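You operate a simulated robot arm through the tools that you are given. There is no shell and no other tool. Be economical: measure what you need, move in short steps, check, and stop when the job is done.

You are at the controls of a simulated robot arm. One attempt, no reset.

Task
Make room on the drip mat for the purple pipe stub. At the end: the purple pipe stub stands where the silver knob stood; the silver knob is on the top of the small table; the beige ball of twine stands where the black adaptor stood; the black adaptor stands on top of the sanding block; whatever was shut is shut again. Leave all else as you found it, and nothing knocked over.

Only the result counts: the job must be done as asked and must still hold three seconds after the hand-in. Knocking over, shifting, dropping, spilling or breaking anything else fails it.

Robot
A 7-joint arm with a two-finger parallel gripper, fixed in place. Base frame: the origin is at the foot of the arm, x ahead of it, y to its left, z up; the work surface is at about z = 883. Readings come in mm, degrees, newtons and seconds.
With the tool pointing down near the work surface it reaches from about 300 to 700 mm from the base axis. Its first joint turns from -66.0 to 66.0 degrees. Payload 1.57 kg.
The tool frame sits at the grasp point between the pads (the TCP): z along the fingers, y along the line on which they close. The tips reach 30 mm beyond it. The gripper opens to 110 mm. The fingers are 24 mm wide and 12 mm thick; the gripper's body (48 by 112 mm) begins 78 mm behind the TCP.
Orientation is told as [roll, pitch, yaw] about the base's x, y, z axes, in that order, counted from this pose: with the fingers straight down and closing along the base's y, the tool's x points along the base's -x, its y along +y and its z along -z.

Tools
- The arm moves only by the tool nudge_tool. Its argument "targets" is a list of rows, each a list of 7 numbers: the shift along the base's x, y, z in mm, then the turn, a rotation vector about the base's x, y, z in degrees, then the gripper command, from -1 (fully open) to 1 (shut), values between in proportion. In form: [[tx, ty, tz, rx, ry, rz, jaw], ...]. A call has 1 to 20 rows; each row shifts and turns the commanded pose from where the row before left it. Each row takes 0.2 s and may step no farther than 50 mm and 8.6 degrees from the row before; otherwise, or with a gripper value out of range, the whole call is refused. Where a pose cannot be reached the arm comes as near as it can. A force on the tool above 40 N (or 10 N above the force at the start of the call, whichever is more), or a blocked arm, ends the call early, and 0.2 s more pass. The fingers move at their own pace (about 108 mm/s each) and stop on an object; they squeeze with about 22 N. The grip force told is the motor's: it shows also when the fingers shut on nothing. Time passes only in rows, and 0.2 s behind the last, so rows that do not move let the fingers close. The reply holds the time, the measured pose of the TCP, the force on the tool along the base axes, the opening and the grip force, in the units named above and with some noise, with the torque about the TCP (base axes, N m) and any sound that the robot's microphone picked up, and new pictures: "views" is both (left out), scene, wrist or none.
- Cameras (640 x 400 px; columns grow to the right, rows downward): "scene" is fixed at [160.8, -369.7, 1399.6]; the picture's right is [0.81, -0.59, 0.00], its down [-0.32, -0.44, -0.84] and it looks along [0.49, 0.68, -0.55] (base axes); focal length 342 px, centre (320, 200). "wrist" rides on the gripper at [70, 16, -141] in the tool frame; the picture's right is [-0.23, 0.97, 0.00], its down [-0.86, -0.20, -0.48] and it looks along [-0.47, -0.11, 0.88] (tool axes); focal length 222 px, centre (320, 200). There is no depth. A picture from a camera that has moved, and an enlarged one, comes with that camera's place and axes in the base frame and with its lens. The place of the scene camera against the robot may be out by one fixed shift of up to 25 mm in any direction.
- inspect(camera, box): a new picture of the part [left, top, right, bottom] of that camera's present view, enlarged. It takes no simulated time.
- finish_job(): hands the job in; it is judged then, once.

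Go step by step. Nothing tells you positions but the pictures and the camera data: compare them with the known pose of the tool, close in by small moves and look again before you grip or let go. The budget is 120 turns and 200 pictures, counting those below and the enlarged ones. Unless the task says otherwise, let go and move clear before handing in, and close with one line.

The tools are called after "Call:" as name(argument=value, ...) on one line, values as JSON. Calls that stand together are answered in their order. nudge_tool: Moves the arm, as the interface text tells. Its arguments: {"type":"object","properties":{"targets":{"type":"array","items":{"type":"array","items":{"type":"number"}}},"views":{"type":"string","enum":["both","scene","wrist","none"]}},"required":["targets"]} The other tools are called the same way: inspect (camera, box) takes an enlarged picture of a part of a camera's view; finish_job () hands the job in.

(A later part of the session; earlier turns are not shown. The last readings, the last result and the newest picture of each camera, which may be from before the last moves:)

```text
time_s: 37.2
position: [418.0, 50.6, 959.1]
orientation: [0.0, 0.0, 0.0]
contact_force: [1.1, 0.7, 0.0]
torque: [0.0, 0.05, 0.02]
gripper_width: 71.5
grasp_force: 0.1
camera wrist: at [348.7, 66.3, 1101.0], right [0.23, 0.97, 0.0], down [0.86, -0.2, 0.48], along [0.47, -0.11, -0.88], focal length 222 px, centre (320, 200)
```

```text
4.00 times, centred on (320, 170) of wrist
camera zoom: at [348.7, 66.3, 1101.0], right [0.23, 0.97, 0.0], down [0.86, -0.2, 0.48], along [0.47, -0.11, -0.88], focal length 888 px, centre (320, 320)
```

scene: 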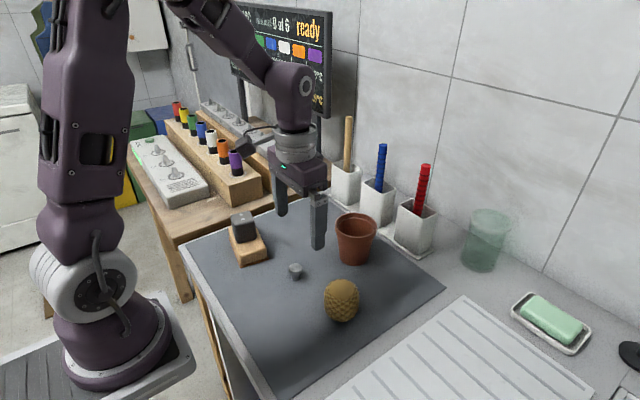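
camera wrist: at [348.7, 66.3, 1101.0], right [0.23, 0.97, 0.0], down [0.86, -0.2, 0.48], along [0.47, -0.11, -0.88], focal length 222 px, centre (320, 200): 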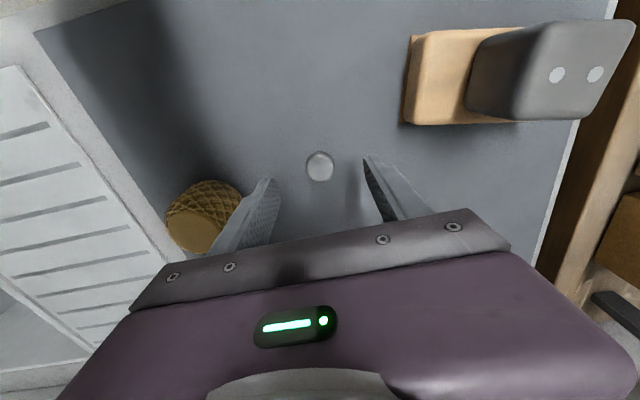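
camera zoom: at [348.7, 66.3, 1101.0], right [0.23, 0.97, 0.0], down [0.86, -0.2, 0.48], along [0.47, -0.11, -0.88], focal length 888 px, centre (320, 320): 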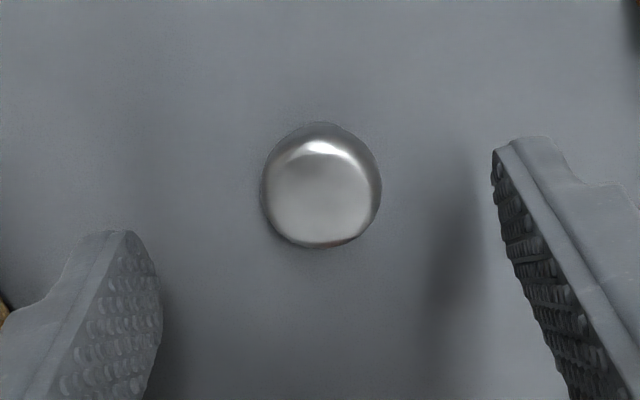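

The knob is centred, with TCP and knob both at about (417.5,50.4). I'll descend and grip its head.

Call:
nudge_tool(targets=[[-0.4, -0.2, -20, 0, 0, 0, -0.3], [0, 0, -15, 0, 0, 0, -0.3], [0, 0, -6, 0, 0, 0, -0.3], [0, 0, 0, 0, 0, 0, 0], [0, 0, 0, 0, 0, 0, 0.3], [0, 0, 0, 0, 0, 0, 1], [0, 0, 0, 0, 0, 0, 1], [0, 0, 0, 0, 0, 0, 1]], views="wrist")

```text
time_s: 39.0
position: [417.3, 49.9, 917.8]
orientation: [0.0, 0.0, 0.0]
contact_force: [0.5, 0.0, -0.2]
torque: [-0.03, 0.0, 0.02]
gripper_width: 26.5
grasp_force: 22.0
camera wrist: at [347.4, 66.5, 1059.0], right [0.23, 0.97, 0.0], down [0.86, -0.2, 0.48], along [0.47, -0.11, -0.88], focal length 222 px, centre (320, 200)
```

wrist: 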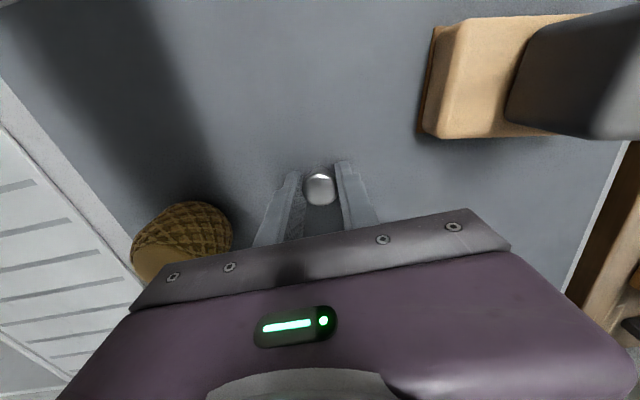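

The knob is held (26.5 mm), and its spot was (418,50). I'll lift it high and move towards the small table for a look.

Call:
nudge_tool(targets=[[0, 0, 4, 0, 0, 0, 1], [0, 0, 8, 0, 0, 0, 1], [0, 0, 16, 0, 0, 0, 1], [0, 0, 22, 0, 0, 0, 1], [0, 0, 25, 0, 0, 0, 1], [0, 0, 25, 0, 0, 0, 1], [0, 0, 25, 0, 0, 0, 1], [0, 5, 20, 0, 0, 0, 1], [0, 12, 10, 0, 0, 0, 1], [0, 20, 5, 0, 0, 0, 1], [0, 25, 0, 0, 0, 0, 1], [0, 25, 0, 0, 0, 0, 1], [0, 25, 0, 0, 0, 0, 1], [0, 25, 0, 0, 0, 0, 1], [0, 25, 0, 0, 0, 0, 1], [0, 18, 0, 0, 0, 0, 1], [0, 12, 0, 0, 0, 0, 1], [0, 6, 0, 0, 0, 0, 1], [0, 0, 0, 0, 0, 0, 1]])

Call:
inspect(camera="wrist", box=[320, 0, 640, 220])

```text
time_s: 43.0
position: [415.2, 247.4, 1079.9]
orientation: [-0.1, 0.0, 0.0]
contact_force: [0.0, -0.5, 0.5]
torque: [-0.01, -0.01, 0.0]
gripper_width: 26.1
grasp_force: 22.0
camera wrist: at [346.4, 264.1, 1221.1], right [0.23, 0.97, 0.0], down [0.86, -0.2, 0.48], along [0.47, -0.11, -0.88], focal length 222 px, centre (320, 200)
```

scene: 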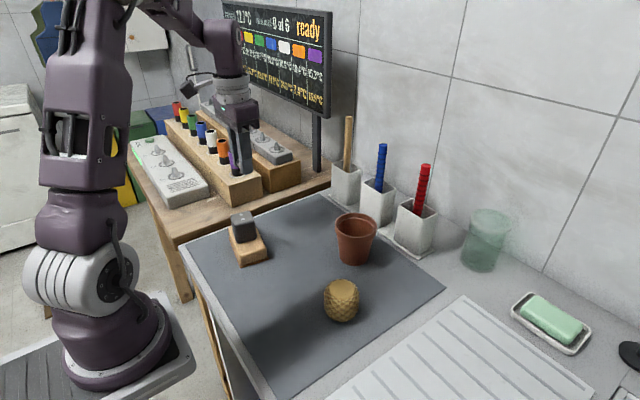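
wrist: 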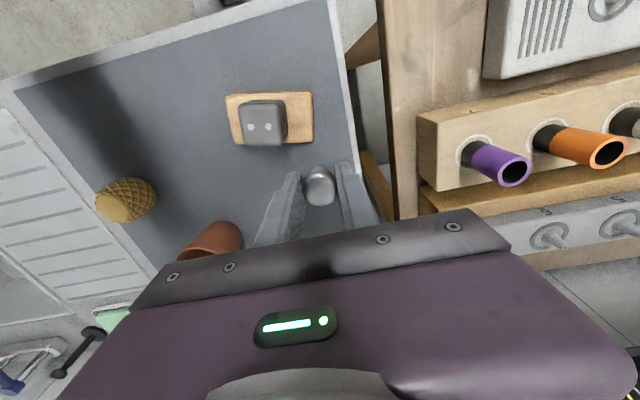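

```text
1.82 times, centred on (480, 110) of wrist
camera zoom: at [346.4, 264.1, 1221.1], right [0.23, 0.97, 0.0], down [0.86, -0.2, 0.48], along [0.47, -0.11, -0.88], focal length 404 px, centre (29, 364)
```

zoom: 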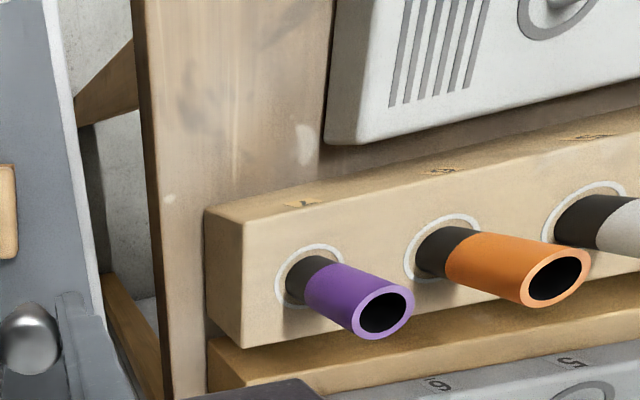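

Triangulating puts the rack top near z 935, the table top near 875 and the purple stub near (474,440) with its top near 1000. Open table top lies around (365,405), so I'll carry the knob over it.

Call:
nudge_tool(targets=[[-3, 8, 0, 0, 0, 0, 1], [-6, 18, 0, 0, 0, 0, 1], [-8, 25, 0, 0, 0, 0, 1], [-8, 25, 0, 0, 0, 0, 1], [-8, 25, 0, 0, 0, 0, 1], [-8, 25, 0, 0, 0, 0, 1], [-6, 18, 0, 0, 0, 0, 1], [-3, 12, -10, 0, 0, 0, 1], [0, 0, -20, 0, 0, 0, 1], [0, 0, -25, 0, 0, 0, 1], [0, 0, -20, 0, 0, 0, 1], [0, 0, -5, 0, 0, 0, 1], [0, 0, 0, 0, 0, 0, 1]])

Call:
inspect(camera="scene", box=[120, 90, 320, 250])

```text
time_s: 45.8
position: [369.0, 404.1, 997.3]
orientation: [0.0, 0.1, 0.1]
contact_force: [0.2, -0.3, -0.3]
torque: [0.0, -0.02, 0.0]
gripper_width: 26.5
grasp_force: 21.4
camera wrist: at [298.5, 420.8, 1138.1], right [0.23, 0.97, 0.0], down [0.86, -0.2, 0.48], along [0.47, -0.11, -0.88], focal length 222 px, centre (320, 200)
```

scene: 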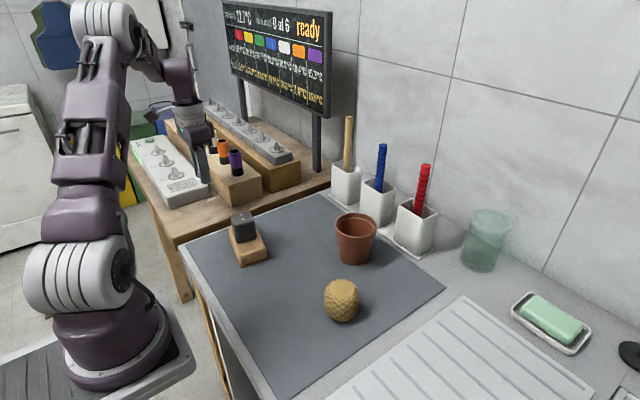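
wrist: 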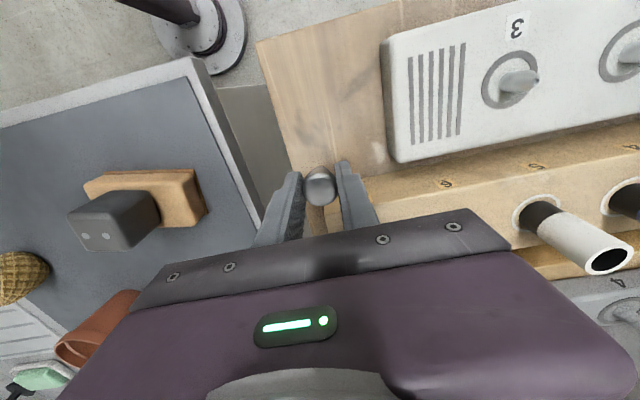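

```text
2.50 times, centred on (220, 170) of scene
camera zoom: at [160.8, -369.7, 1399.6], right [0.81, -0.59, 0.0], down [-0.32, -0.44, -0.84], along [0.49, 0.68, -0.55], focal length 856 px, centre (570, 275)
```

zoom: 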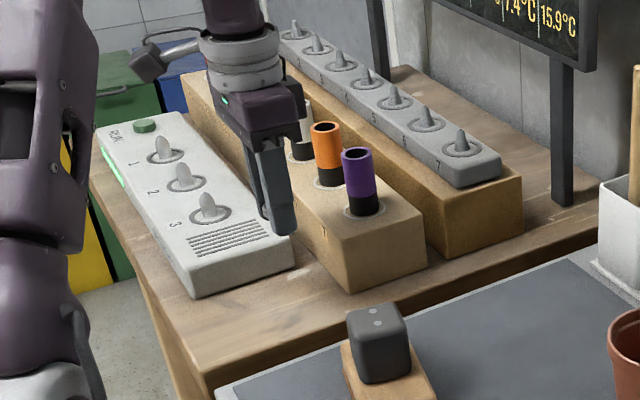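

The knob is over bare table between the front edge and the control box. I'll shift slightly away from the rack and lower.

Call:
nudge_tool(targets=[[-10, 3, -5, 0, 0, 0, 1], [-9, 3, -15, 0, 0, 0, 1], [0, 0, -20, 0, 0, 0, 1], [0, 0, -20, 0, 0, 0, 1], [0, 0, -8, 0, 0, 0, 1], [0, 0, 0, 0, 0, 0, 1]])

Call:
inspect(camera="scene", box=[120, 120, 280, 250])

```text
time_s: 47.2
position: [347.1, 411.4, 927.4]
orientation: [0.0, 0.0, 0.0]
contact_force: [-0.2, 0.5, -0.3]
torque: [0.01, 0.01, -0.03]
gripper_width: 26.4
grasp_force: 22.3
camera wrist: at [278.4, 428.1, 1069.7], right [0.23, 0.97, 0.0], down [0.86, -0.2, 0.48], along [0.47, -0.11, -0.88], focal length 222 px, centre (320, 200)
```

scene: 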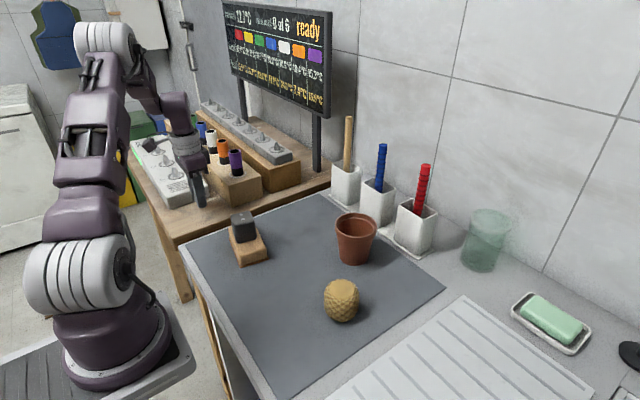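
wrist: 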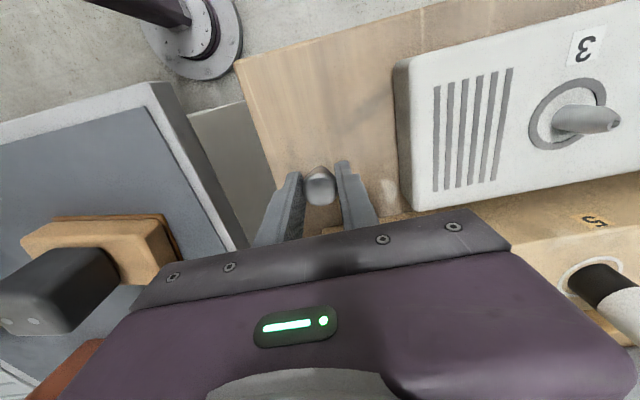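

```text
3.08 times, centred on (200, 185) of scene
camera zoom: at [160.8, -369.7, 1399.6], right [0.81, -0.59, 0.0], down [-0.32, -0.44, -0.84], along [0.49, 0.68, -0.55], focal length 1054 px, centre (689, 246)
```

zoom: 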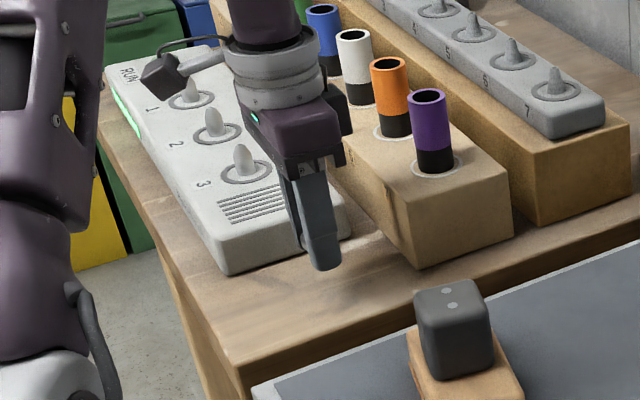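

Clear all round. I'll creep down in small steps.

Call:
nudge_tool(targets=[[0, 0, -3, 0, 0, 0, 1], [0, 0, -3, 0, 0, 0, 1], [0, 0, -2, 0, 0, 0, 1], [0, 0, -2, 0, 0, 0, 1], [0, 0, 0, 0, 0, 0, 1]], views="scene")

Call:
inspect(camera="scene", box=[160, 150, 250, 220])

```text
time_s: 48.4
position: [346.6, 411.9, 919.9]
orientation: [0.0, -0.1, 0.1]
contact_force: [0.4, 0.2, -0.5]
torque: [-0.02, -0.01, 0.03]
gripper_width: 26.3
grasp_force: 22.3
```

scene: 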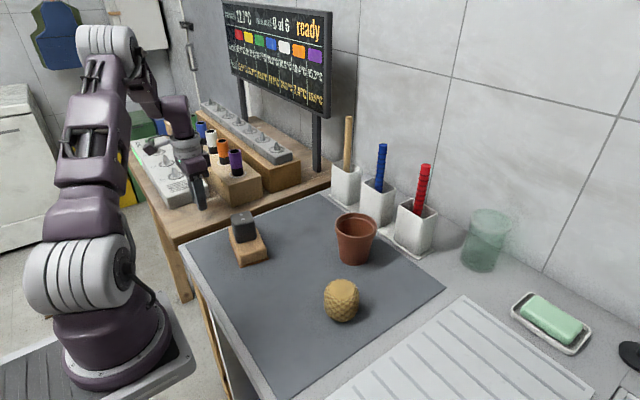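

```text
5.71 times, centred on (205, 185) of scene
camera zoom: at [160.8, -369.7, 1399.6], right [0.81, -0.59, 0.0], down [-0.32, -0.44, -0.84], along [0.49, 0.68, -0.55], focal length 1957 px, centre (977, 286)
```

zoom: 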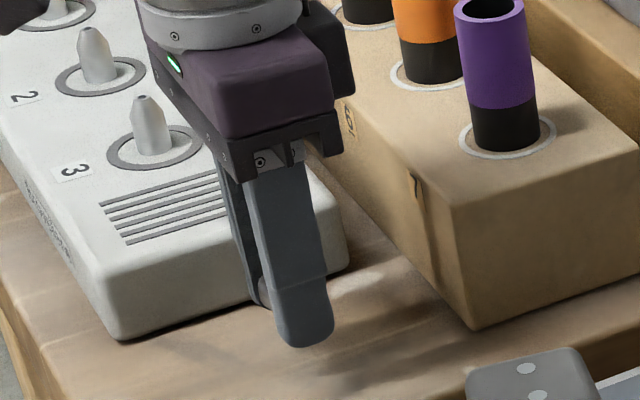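

Not there yet. I'll continue in 1.5 mm steps.

Call:
nudge_tool(targets=[[0, 0, -1.5, 0, 0, 0, 1], [0, 0, -1.5, 0, 0, 0, 1], [0, 0, -1.5, 0, 0, 0, 1], [0, 0, -1.5, 0, 0, 0, 1], [0, 0, 0, 0, 0, 0, 1]], views="none")

```text
time_s: 49.6
position: [347.4, 411.1, 913.9]
orientation: [0.0, 0.0, 0.0]
contact_force: [0.3, 0.1, -0.7]
torque: [0.02, 0.03, 0.02]
gripper_width: 26.1
grasp_force: 21.3
```

Call:
nudge_tool(targets=[[0, 0, -1.5, 0, 0, 0, 1], [0, 0, -1.5, 0, 0, 0, 1], [0, 0, -1.5, 0, 0, 0, 1], [0, 0, -1.5, 0, 0, 0, 1], [0, 0, 0, 0, 0, 0, 1]], views="scene")

Call:
inspect(camera="scene", box=[160, 150, 250, 220])

```text
time_s: 50.8
position: [347.7, 410.3, 909.2]
orientation: [-0.1, 0.0, 0.0]
contact_force: [0.5, -0.2, 0.1]
torque: [0.02, -0.03, -0.01]
gripper_width: 26.1
grasp_force: 22.2
```

scene: 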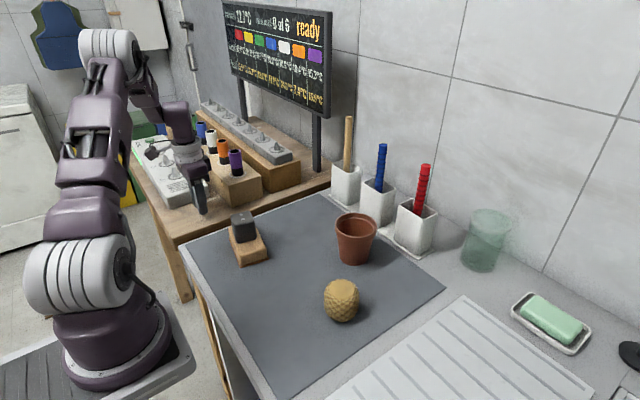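

```text
5.71 times, centred on (205, 185) of scene
camera zoom: at [160.8, -369.7, 1399.6], right [0.81, -0.59, 0.0], down [-0.32, -0.44, -0.84], along [0.49, 0.68, -0.55], focal length 1957 px, centre (977, 286)
```

zoom: 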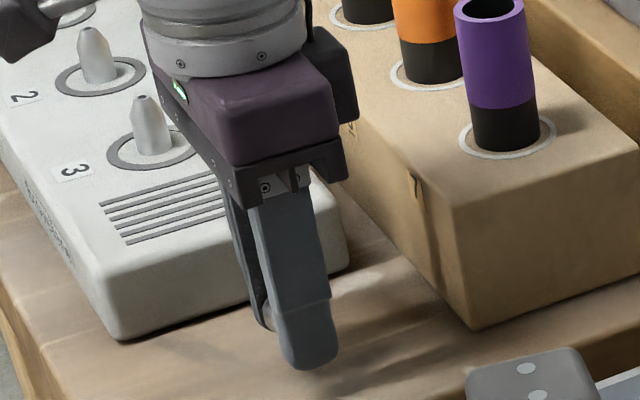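

Call:
nudge_tool(targets=[[0, 0, -1.5, 0, 0, 0, 1], [0, 0, -1.5, 0, 0, 0, 1], [0, 0, -1.5, 0, 0, 0, 1], [0, 0, -1.5, 0, 0, 0, 1], [0, 0, 0, 0, 0, 0, 1]], views="none")

```text
time_s: 52.0
position: [348.1, 411.7, 901.9]
orientation: [0.1, 0.0, 0.0]
contact_force: [-0.4, 0.2, -0.3]
torque: [-0.02, -0.04, -0.01]
gripper_width: 26.1
grasp_force: 21.9
```

Call:
nudge_tool(targets=[[0, 0, -1.5, 0, 0, 0, 1], [0, 0, -1.5, 0, 0, 0, 1], [0, 0, -1.5, 0, 0, 0, 1], [0, 0, -1.5, 0, 0, 0, 1], [0, 0, 0, 0, 0, 0, 1]], views="scene")

Call:
inspect(camera="scene", box=[160, 150, 250, 220])

```text
time_s: 53.2
position: [346.8, 411.0, 897.0]
orientation: [0.0, 0.0, 0.0]
contact_force: [-0.4, 0.5, 0.1]
torque: [0.0, -0.02, -0.03]
gripper_width: 26.1
grasp_force: 22.2
```

scene: 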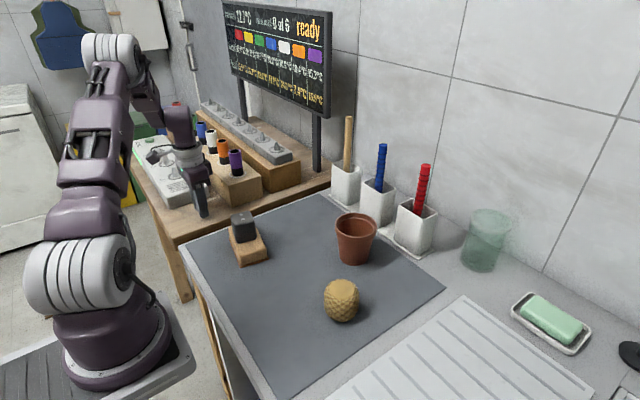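

```text
5.71 times, centred on (205, 185) of scene
camera zoom: at [160.8, -369.7, 1399.6], right [0.81, -0.59, 0.0], down [-0.32, -0.44, -0.84], along [0.49, 0.68, -0.55], focal length 1957 px, centre (977, 286)
```

zoom: 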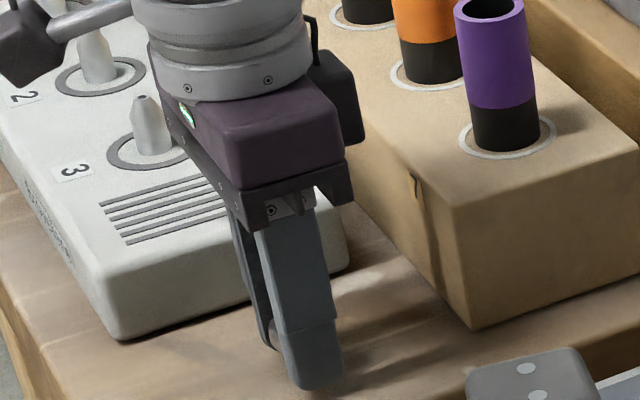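

Call:
nudge_tool(targets=[[0, 0, -1.5, 0, 0, 0, 1], [0, 0, -1.5, 0, 0, 0, 1], [0, 0, -1.5, 0, 0, 0, 1], [0, 0, -1.5, 0, 0, 0, 1], [0, 0, 0, 0, 0, 0, 1]], views="none")

```text
time_s: 54.4
position: [347.9, 411.2, 890.0]
orientation: [0.1, 0.0, 0.1]
contact_force: [-3.0, -0.9, 15.8]
torque: [0.01, 0.03, -0.05]
gripper_width: 26.3
grasp_force: 22.5
```

Contact at TCP 890, so the table top is about 857. I'll ease off, open modestly and rise straight up.

Call:
nudge_tool(targets=[[0, 0, 0.6, 0, 0, 0, 1], [0, 0, 0.3, 0, 0, 0, 1], [0, 0, 0, 0, 0, 0, 0.5], [0, 0, 0, 0, 0, 0, 0.1], [0, 0, 0, 0, 0, 0, 0.1], [0, 0, 15, 0, 0, 0, 0.1], [0, 0, 30, 0, 0, 0, 0.1], [0, 0, 45, 0, 0, 0, 0], [0, 0, 45, 0, 0, 0, 0], [0, 0, 45, 0, 0, 0, 0], [0, 0, 0, 0, 0, 0, 0]])

Call:
inspect(camera="wrist", box=[240, 60, 560, 260])

Call:
inspect(camera="scene", box=[160, 130, 280, 220])

```text
time_s: 56.8
position: [344.8, 407.7, 1073.9]
orientation: [0.0, 0.1, 0.1]
contact_force: [0.3, -0.9, 1.0]
torque: [-0.02, -0.01, 0.0]
gripper_width: 55.0
grasp_force: 0.0
camera wrist: at [275.7, 424.1, 1216.1], right [0.23, 0.97, 0.0], down [0.86, -0.2, 0.48], along [0.47, -0.11, -0.88], focal length 222 px, centre (320, 200)
```

scene: 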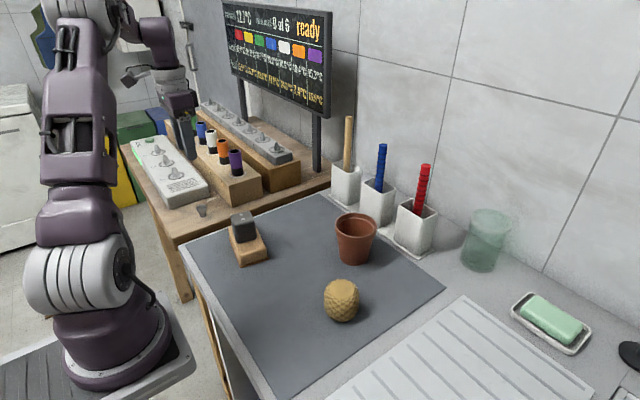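
wrist: 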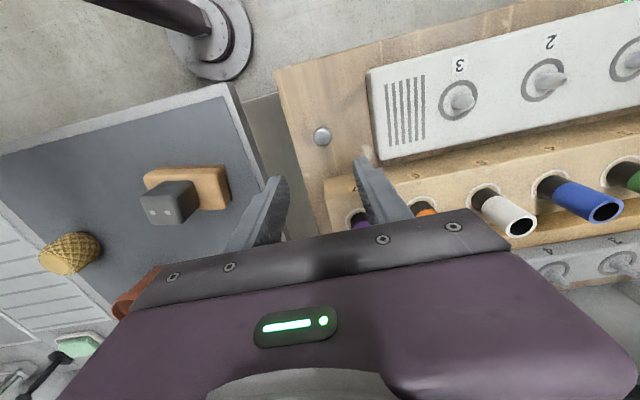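

```text
2.00 times, centred on (400, 160) of wrist
camera zoom: at [275.7, 424.1, 1216.1], right [0.23, 0.97, 0.0], down [0.86, -0.2, 0.48], along [0.47, -0.11, -0.88], focal length 444 px, centre (160, 280)
```

zoom: 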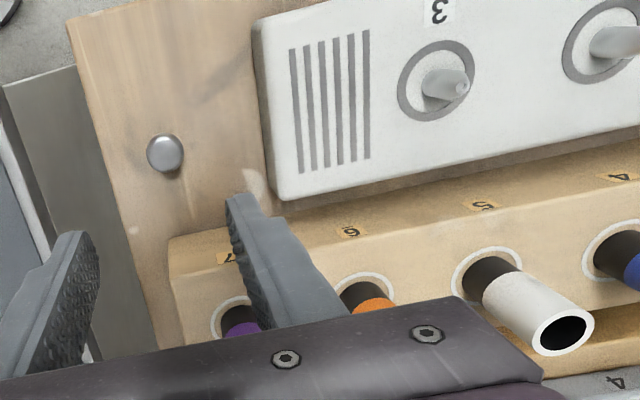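

```text
4.44 times, centred on (220, 175) of scene
camera zoom: at [160.8, -369.7, 1399.6], right [0.81, -0.59, 0.0], down [-0.32, -0.44, -0.84], along [0.49, 0.68, -0.55], focal length 1522 px, centre (764, 311)
```

zoom: 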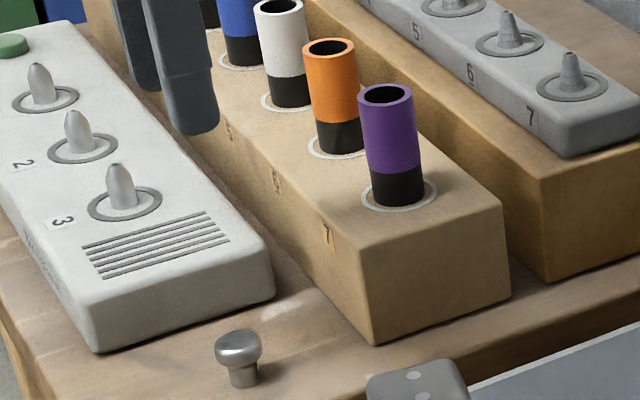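

The knob stands on the small table. The purple stub is at about (478,445), with the rack top near 926 and the stub top near 1001; I'll go above it.

Call:
nudge_tool(targets=[[20, 6, 5, 0, 0, 0, 0], [40, 10, 3, 0, 0, 0, 0], [40, 11, 0, 0, 0, 0, 0], [28, 8, 0, 0, 0, 0, 0], [4, 1, 0, 0, 0, 0, 0], [0, 0, 0, 0, 0, 0, 0]])

Call:
inspect(camera="wrist", box=[220, 100, 420, 230])

Call:
inspect(camera="scene", box=[160, 110, 300, 220])

```text
time_s: 58.2
position: [451.9, 435.0, 1077.7]
orientation: [0.0, 0.0, 0.1]
contact_force: [0.0, 0.3, 0.3]
torque: [-0.03, -0.03, 0.0]
gripper_width: 54.9
grasp_force: 0.1
out of reach, approached as far as the arm can: row 4
camera wrist: at [382.1, 452.2, 1218.9], right [0.23, 0.97, 0.0], down [0.86, -0.2, 0.48], along [0.47, -0.11, -0.88], focal length 222 px, centre (320, 200)
```

scene: 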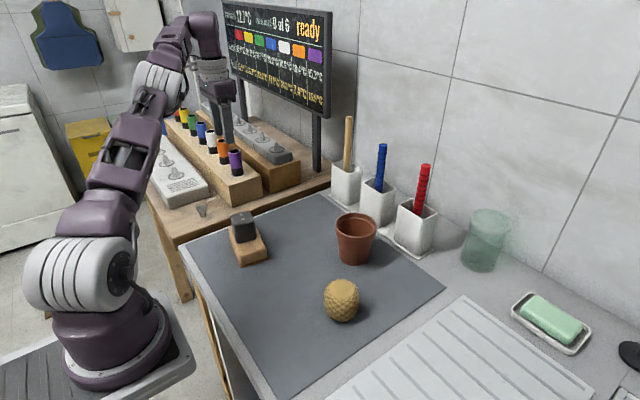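
wrist: 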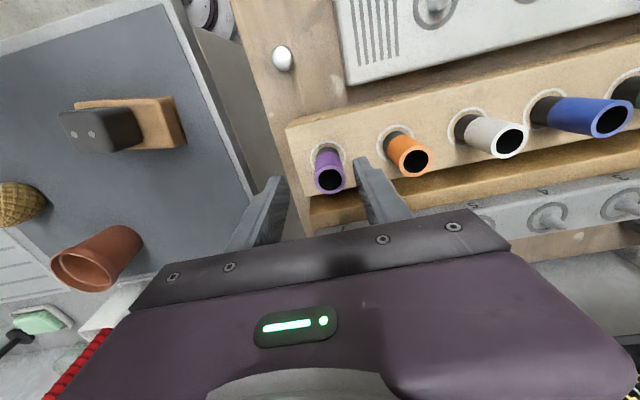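

```text
3.08 times, centred on (320, 165) of wrist
camera zoom: at [382.1, 452.2, 1218.9], right [0.23, 0.97, 0.0], down [0.86, -0.2, 0.48], along [0.47, -0.11, -0.88], focal length 684 px, centre (320, 308)
```

zoom: 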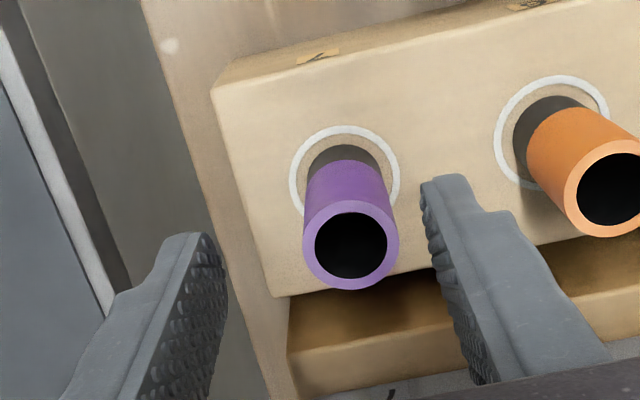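

```text
3.64 times, centred on (230, 165) of scene
camera zoom: at [160.8, -369.7, 1399.6], right [0.81, -0.59, 0.0], down [-0.32, -0.44, -0.84], along [0.49, 0.68, -0.55], focal length 1246 px, centre (647, 327)
```

zoom: 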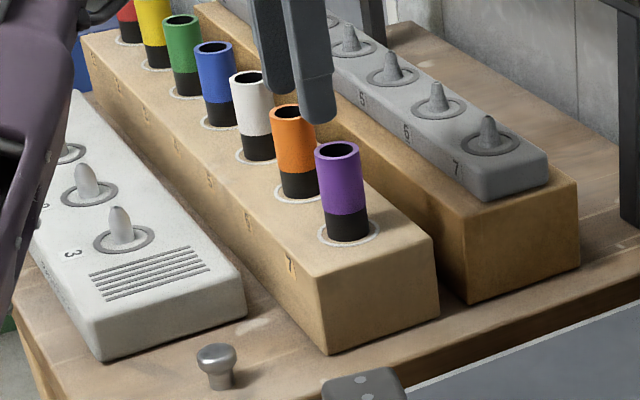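

The stub is at (478,441), which is just out of reach from above at this height. I'll back off in -x, go low and slide in from the side with the fingers straddling it.

Call:
nudge_tool(targets=[[-20, 0, 0, 0, 0, 0, 0], [-30, 0, 0, 0, 0, 0, 0], [0, 0, 0, 0, 0, 0, 0]], views="none")

```text
time_s: 59.0
position: [401.1, 437.5, 1080.7]
orientation: [0.0, 0.0, 0.0]
contact_force: [0.2, 0.2, -0.4]
torque: [0.01, 0.0, 0.01]
gripper_width: 55.2
grasp_force: 0.1
```

Call:
nudge_tool(targets=[[0, 2, -30, 0, 0, 0, 0], [0, 2, -40, 0, 0, 0, 0], [0, 0, -30, 0, 0, 0, 0], [0, 0, -14, 0, 0, 0, 0], [0, 0, 0, 0, 0, 0, 0]])

Call:
inspect(camera="scene", box=[160, 110, 300, 220])

Call:
inspect(camera="wrist", box=[220, 100, 460, 250])

```text
time_s: 60.2
position: [404.4, 441.8, 966.0]
orientation: [0.0, 0.1, 0.1]
contact_force: [0.5, 0.0, -0.4]
torque: [0.0, 0.02, -0.03]
gripper_width: 54.9
grasp_force: 0.1
camera wrist: at [334.2, 458.4, 1107.1], right [0.23, 0.97, 0.0], down [0.86, -0.2, 0.48], along [0.47, -0.11, -0.88], focal length 222 px, centre (320, 200)
```

scene: 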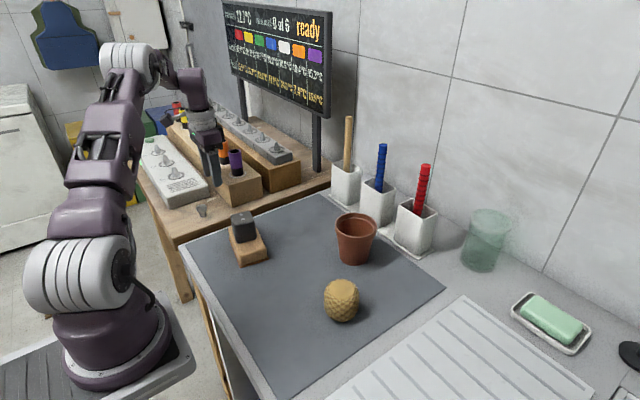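
wrist: 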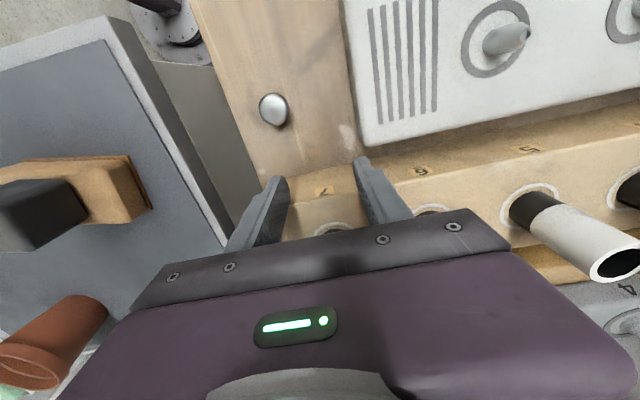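

```text
3.64 times, centred on (230, 165) of scene
camera zoom: at [160.8, -369.7, 1399.6], right [0.81, -0.59, 0.0], down [-0.32, -0.44, -0.84], along [0.49, 0.68, -0.55], focal length 1246 px, centre (647, 327)
```

zoom: 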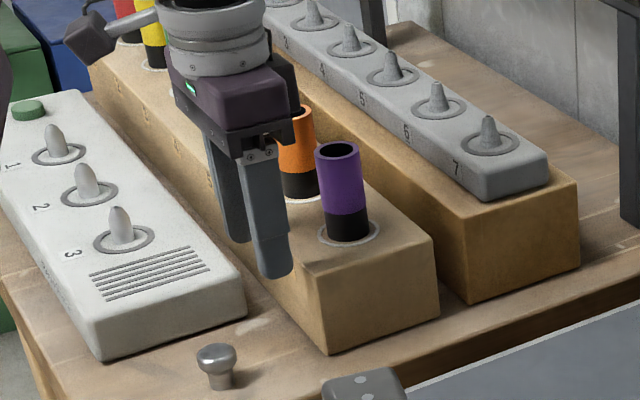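

```text
2.67 times, centred on (340, 175) of wrist
camera zoom: at [334.2, 458.4, 1107.1], right [0.23, 0.97, 0.0], down [0.86, -0.2, 0.48], along [0.47, -0.11, -0.88], focal length 592 px, centre (267, 267)
```

zoom: 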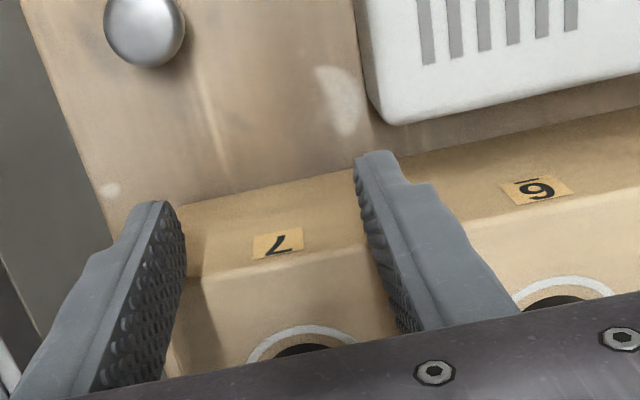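

The fingers are level with the stub and clear above the rack. I'll slide in along +x.

Call:
nudge_tool(targets=[[15, 0, 0, 0, 0, 0, 0], [15, 0, 0, 0, 0, 0, 0], [15, 0, 0, 0, 0, 0, 0], [0, 0, 0, 0, 0, 0, 0]])

Call:
inspect(camera="scene", box=[180, 120, 280, 200])

```text
time_s: 61.2
position: [448.4, 442.0, 966.0]
orientation: [0.0, -0.1, 0.0]
contact_force: [-0.3, 0.2, 0.3]
torque: [-0.02, 0.01, 0.02]
gripper_width: 55.1
grasp_force: 0.0
camera wrist: at [378.7, 458.6, 1107.2], right [0.23, 0.97, 0.0], down [0.86, -0.2, 0.48], along [0.47, -0.11, -0.88], focal length 222 px, centre (320, 200)
```

scene: 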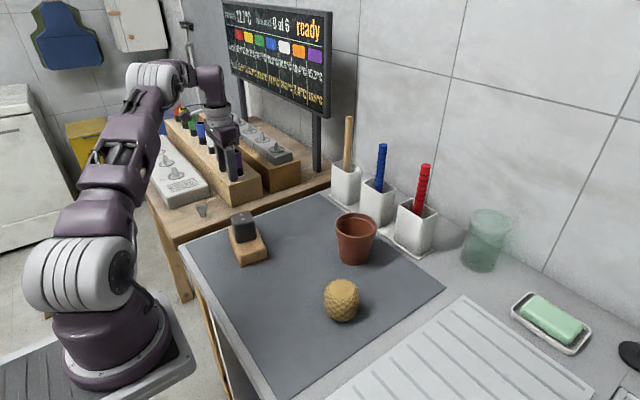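
wrist: 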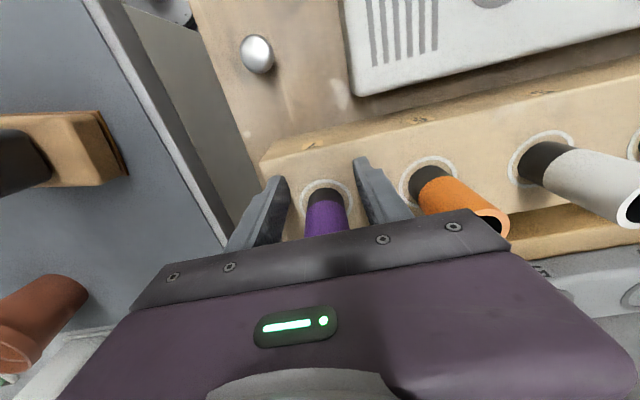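

```text
5.00 times, centred on (230, 160) of scene
camera zoom: at [160.8, -369.7, 1399.6], right [0.81, -0.59, 0.0], down [-0.32, -0.44, -0.84], along [0.49, 0.68, -0.55], focal length 1713 px, centre (770, 400)
```

zoom: 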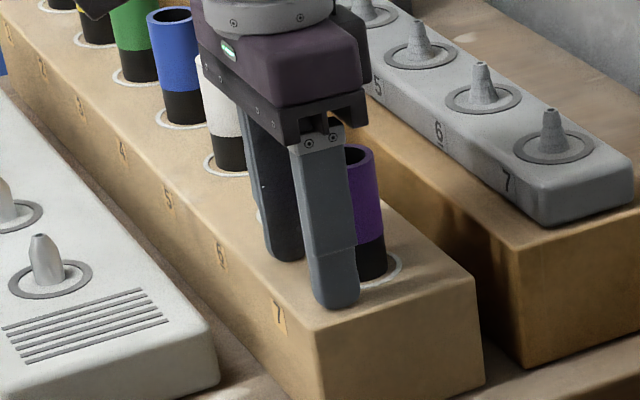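

Call:
nudge_tool(targets=[[12, 0, 0, 0, 0, 0, 0], [12, 0, 0, 0, 0, 0, 0], [5.5, 0, 0, 0, 0, 0, 0], [0, 0, 0, 0, 0, 0, 0]])

Call:
inspect(camera="scene", box=[180, 120, 280, 200])

Call:
inspect(camera="wrist", box=[240, 120, 400, 240])

```text
time_s: 62.2
position: [476.1, 441.8, 965.6]
orientation: [0.0, -0.1, 0.2]
contact_force: [-0.1, -1.1, -0.9]
torque: [-0.02, -0.01, 0.0]
gripper_width: 54.8
grasp_force: 0.0
camera wrist: at [406.5, 458.7, 1106.7], right [0.23, 0.97, 0.0], down [0.86, -0.2, 0.48], along [0.47, -0.11, -0.88], focal length 222 px, centre (320, 200)
```

scene: 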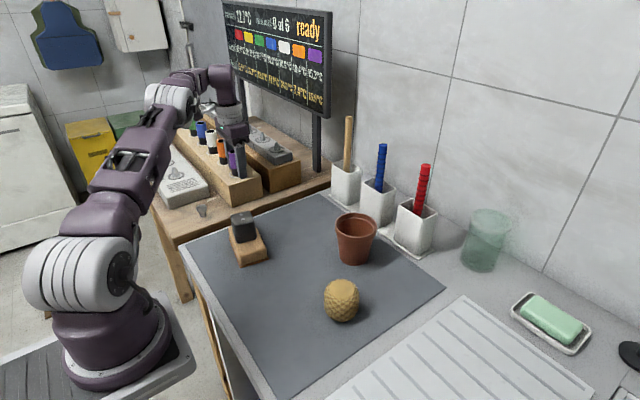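
wrist: 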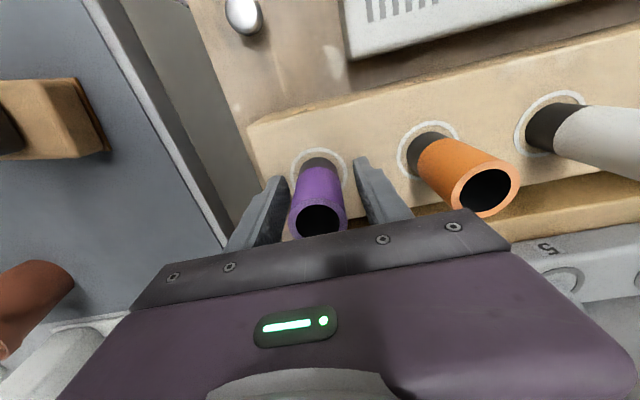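

```text
5.00 times, centred on (230, 160) of scene
camera zoom: at [160.8, -369.7, 1399.6], right [0.81, -0.59, 0.0], down [-0.32, -0.44, -0.84], along [0.49, 0.68, -0.55], focal length 1713 px, centre (770, 400)
```

zoom: 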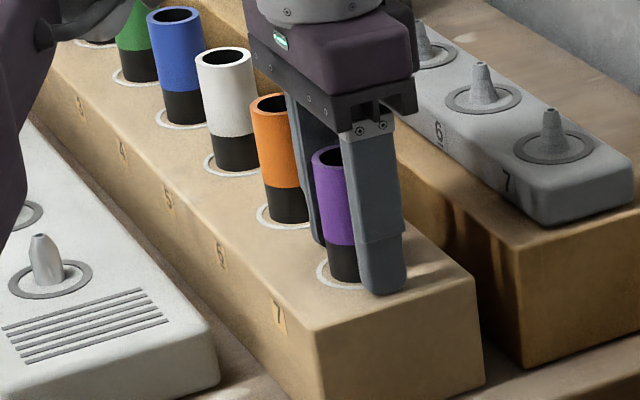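

```text
3.33 times, centred on (320, 180) of wrist
camera zoom: at [406.5, 458.7, 1106.7], right [0.23, 0.97, 0.0], down [0.86, -0.2, 0.48], along [0.47, -0.11, -0.88], focal length 740 px, centre (320, 267)
```

zoom: 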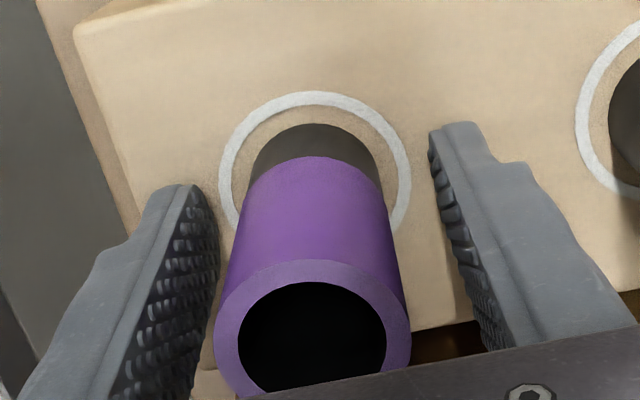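

The stub is between the fingers, within about 2 mm. I'll close gently.

Call:
nudge_tool(targets=[[0.5, -0.8, 0, 0, 0, 0, 0], [0, 0, 0, 0, 0, 0, 0.2], [0, 0, 0, 0, 0, 0, 0.35], [0, 0, 0, 0, 0, 0, 0.5], [0, 0, 0, 0, 0, 0, 1], [0, 0, 0, 0, 0, 0, 1], [0, 0, 0, 0, 0, 0, 1]])

Call:
inspect(camera="scene", box=[180, 120, 280, 200])

```text
time_s: 63.8
position: [477.1, 441.2, 964.9]
orientation: [0.1, 0.0, 0.0]
contact_force: [-0.3, -1.1, -0.7]
torque: [0.0, -0.01, 0.0]
gripper_width: 29.7
grasp_force: 22.1
camera wrist: at [406.3, 457.9, 1107.1], right [0.23, 0.97, 0.0], down [0.86, -0.2, 0.48], along [0.47, -0.11, -0.88], focal length 222 px, centre (320, 200)
```

scene: 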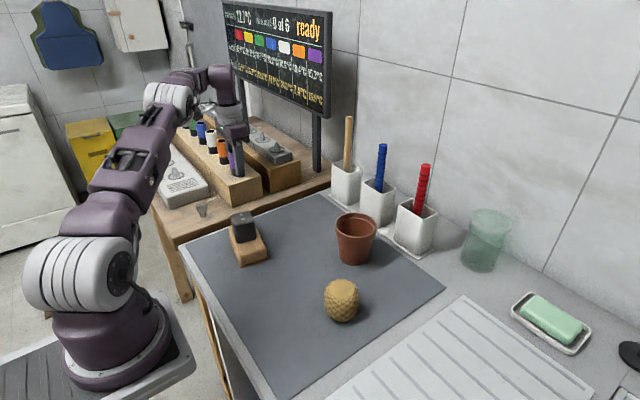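
wrist: 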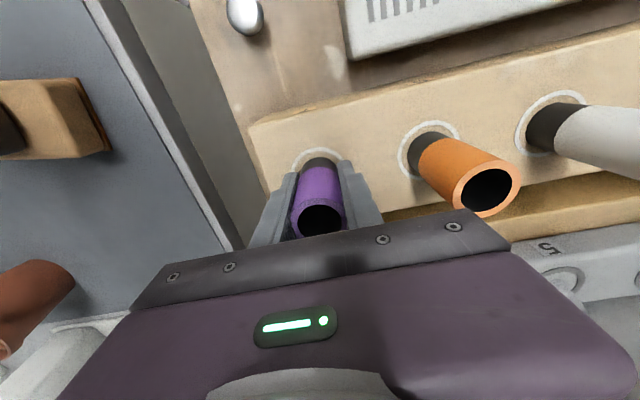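

```text
5.00 times, centred on (230, 160) of scene
camera zoom: at [160.8, -369.7, 1399.6], right [0.81, -0.59, 0.0], down [-0.32, -0.44, -0.84], along [0.49, 0.68, -0.55], focal length 1713 px, centre (770, 400)
```

zoom: 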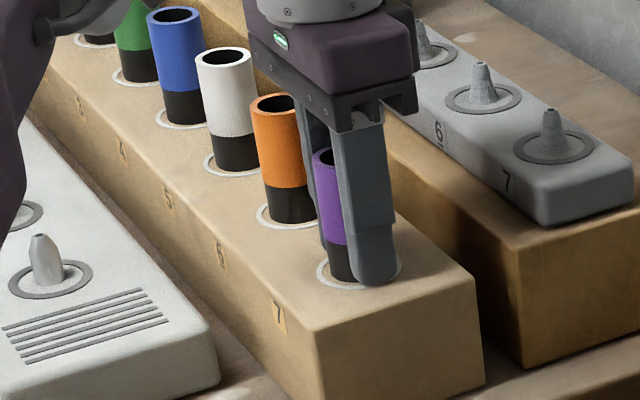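

Gripped at 29.7 mm. I'll lift slowly, straight up.

Call:
nudge_tool(targets=[[0, 0, 2, 0, 0, 0, 1], [0, 0, 3, 0, 0, 0, 1], [0, 0, 3, 0, 0, 0, 1], [0, 0, 4, 0, 0, 0, 1], [0, 0, 4, 0, 0, 0, 1], [0, 0, 4, 0, 0, 0, 1], [0, 0, 0, 0, 0, 0, 1]])

Call:
inspect(camera="scene", box=[180, 120, 280, 200])

```text
time_s: 65.4
position: [477.1, 443.4, 984.9]
orientation: [0.0, 0.0, 0.0]
contact_force: [-0.3, -0.3, -0.2]
torque: [-0.02, 0.04, -0.02]
gripper_width: 29.8
grasp_force: 22.5
camera wrist: at [406.8, 458.5, 1126.3], right [0.23, 0.97, 0.0], down [0.86, -0.2, 0.48], along [0.47, -0.11, -0.88], focal length 222 px, centre (320, 200)
```

scene: 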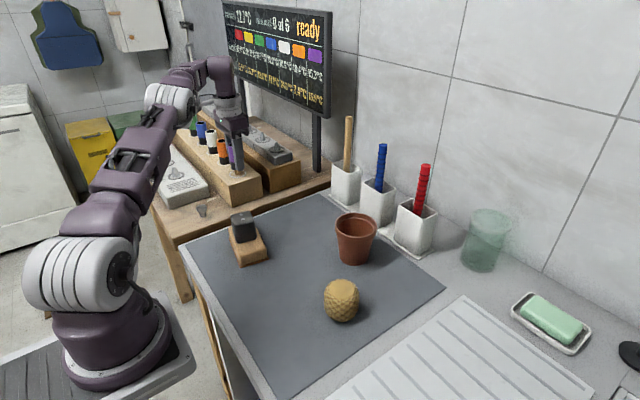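
wrist: 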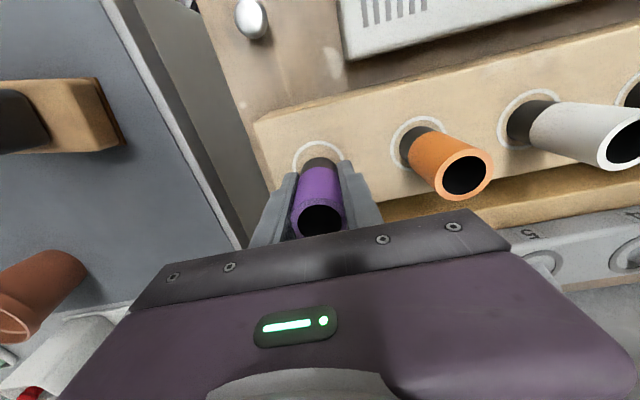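

```text
5.00 times, centred on (230, 160) of scene
camera zoom: at [160.8, -369.7, 1399.6], right [0.81, -0.59, 0.0], down [-0.32, -0.44, -0.84], along [0.49, 0.68, -0.55], focal length 1713 px, centre (770, 400)
```

zoom: 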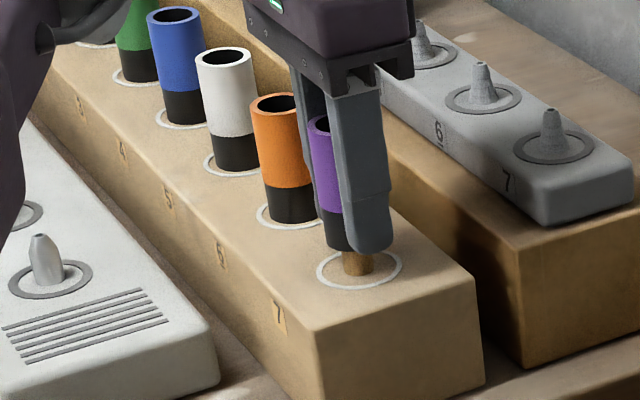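

The stub is lifting off a wooden peg. I'll continue straight up in steps.

Call:
nudge_tool(targets=[[0, 0, 4, 0, 0, 0, 1], [0, 0, 4, 0, 0, 0, 1], [0, 0, 4, 0, 0, 0, 1], [0, 0, 4, 0, 0, 0, 1], [0, 0, 4, 0, 0, 0, 1], [0, 0, 0, 0, 0, 0, 1]], views="scene")

Call:
inspect(camera="scene", box=[180, 120, 280, 200])

```text
time_s: 66.8
position: [475.1, 440.6, 1003.7]
orientation: [-0.1, 0.0, 0.1]
contact_force: [-0.1, -0.2, 0.8]
torque: [0.03, 0.0, 0.04]
gripper_width: 29.7
grasp_force: 22.3
```

scene: 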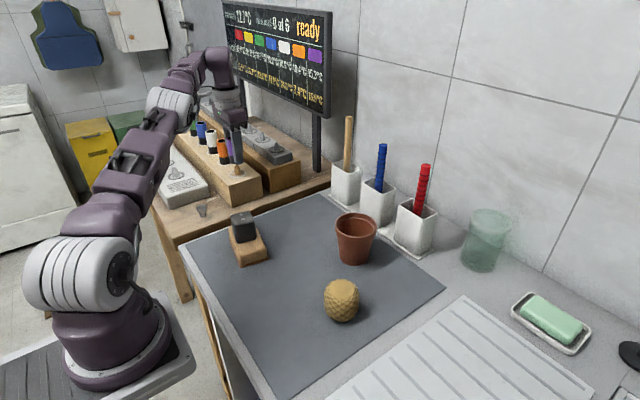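

```text
5.00 times, centred on (230, 160) of scene
camera zoom: at [160.8, -369.7, 1399.6], right [0.81, -0.59, 0.0], down [-0.32, -0.44, -0.84], along [0.49, 0.68, -0.55], focal length 1713 px, centre (770, 400)
```

zoom: 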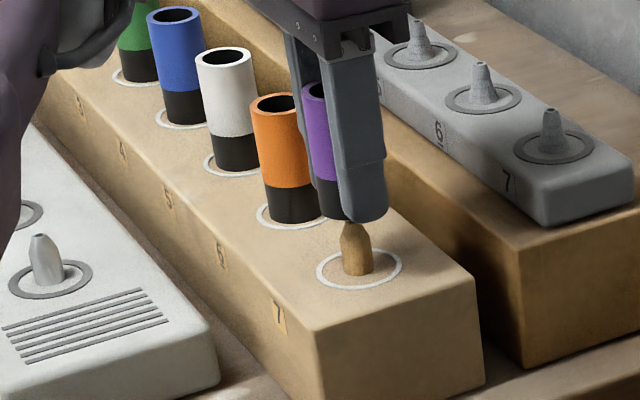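

The peg tip is almost clear. I'll go a little higher.

Call:
nudge_tool(targets=[[0, 0, 4, 0, 0, 0, 1], [0, 0, 4, 0, 0, 0, 1], [0, 0, 4, 0, 0, 0, 1], [0, 0, 0, 0, 0, 0, 1]])

Call:
inspect(camera="scene", box=[180, 120, 280, 200])

Call:
inspect(camera="wrist", box=[240, 120, 400, 240])

```text
time_s: 67.8
position: [477.3, 441.1, 1015.6]
orientation: [0.1, 0.0, 0.0]
contact_force: [-0.7, 0.5, -0.7]
torque: [0.01, -0.01, -0.01]
gripper_width: 29.6
grasp_force: 21.7
camera wrist: at [407.5, 457.8, 1157.8], right [0.23, 0.97, 0.0], down [0.86, -0.2, 0.48], along [0.47, -0.11, -0.88], focal length 222 px, centre (320, 200)
```

scene: 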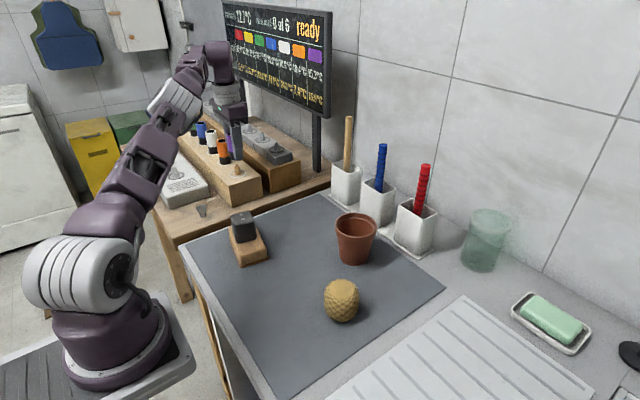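
wrist: 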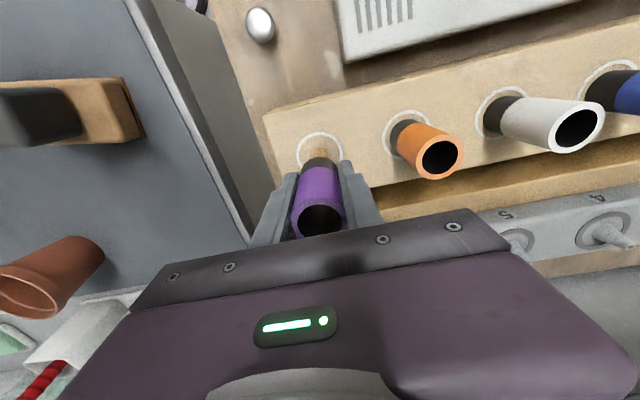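

```text
5.00 times, centred on (230, 160) of scene
camera zoom: at [160.8, -369.7, 1399.6], right [0.81, -0.59, 0.0], down [-0.32, -0.44, -0.84], along [0.49, 0.68, -0.55], focal length 1713 px, centre (770, 400)
```

zoom: 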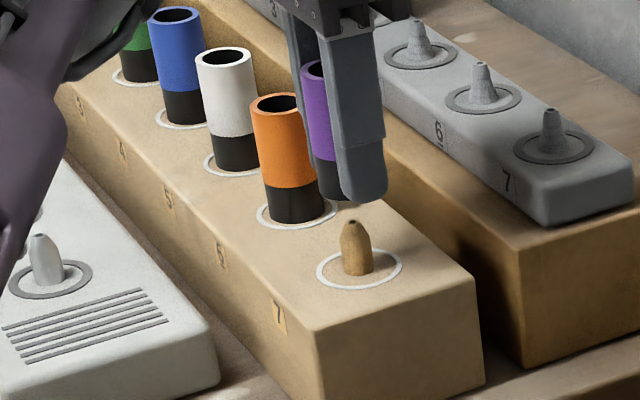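

```text
3.33 times, centred on (320, 180) of wrist
camera zoom: at [407.5, 457.8, 1157.8], right [0.23, 0.97, 0.0], down [0.86, -0.2, 0.48], along [0.47, -0.11, -0.88], focal length 740 px, centre (320, 267)
```

zoom: 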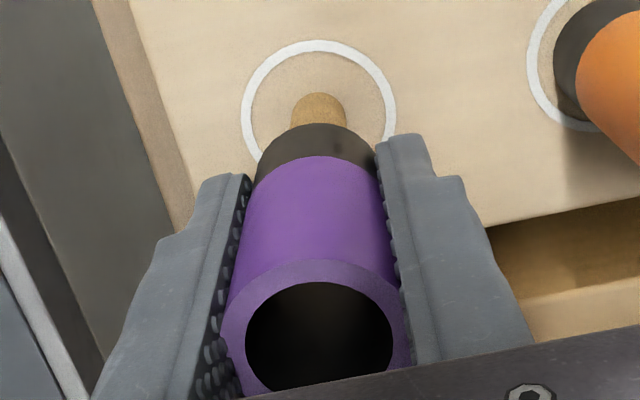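

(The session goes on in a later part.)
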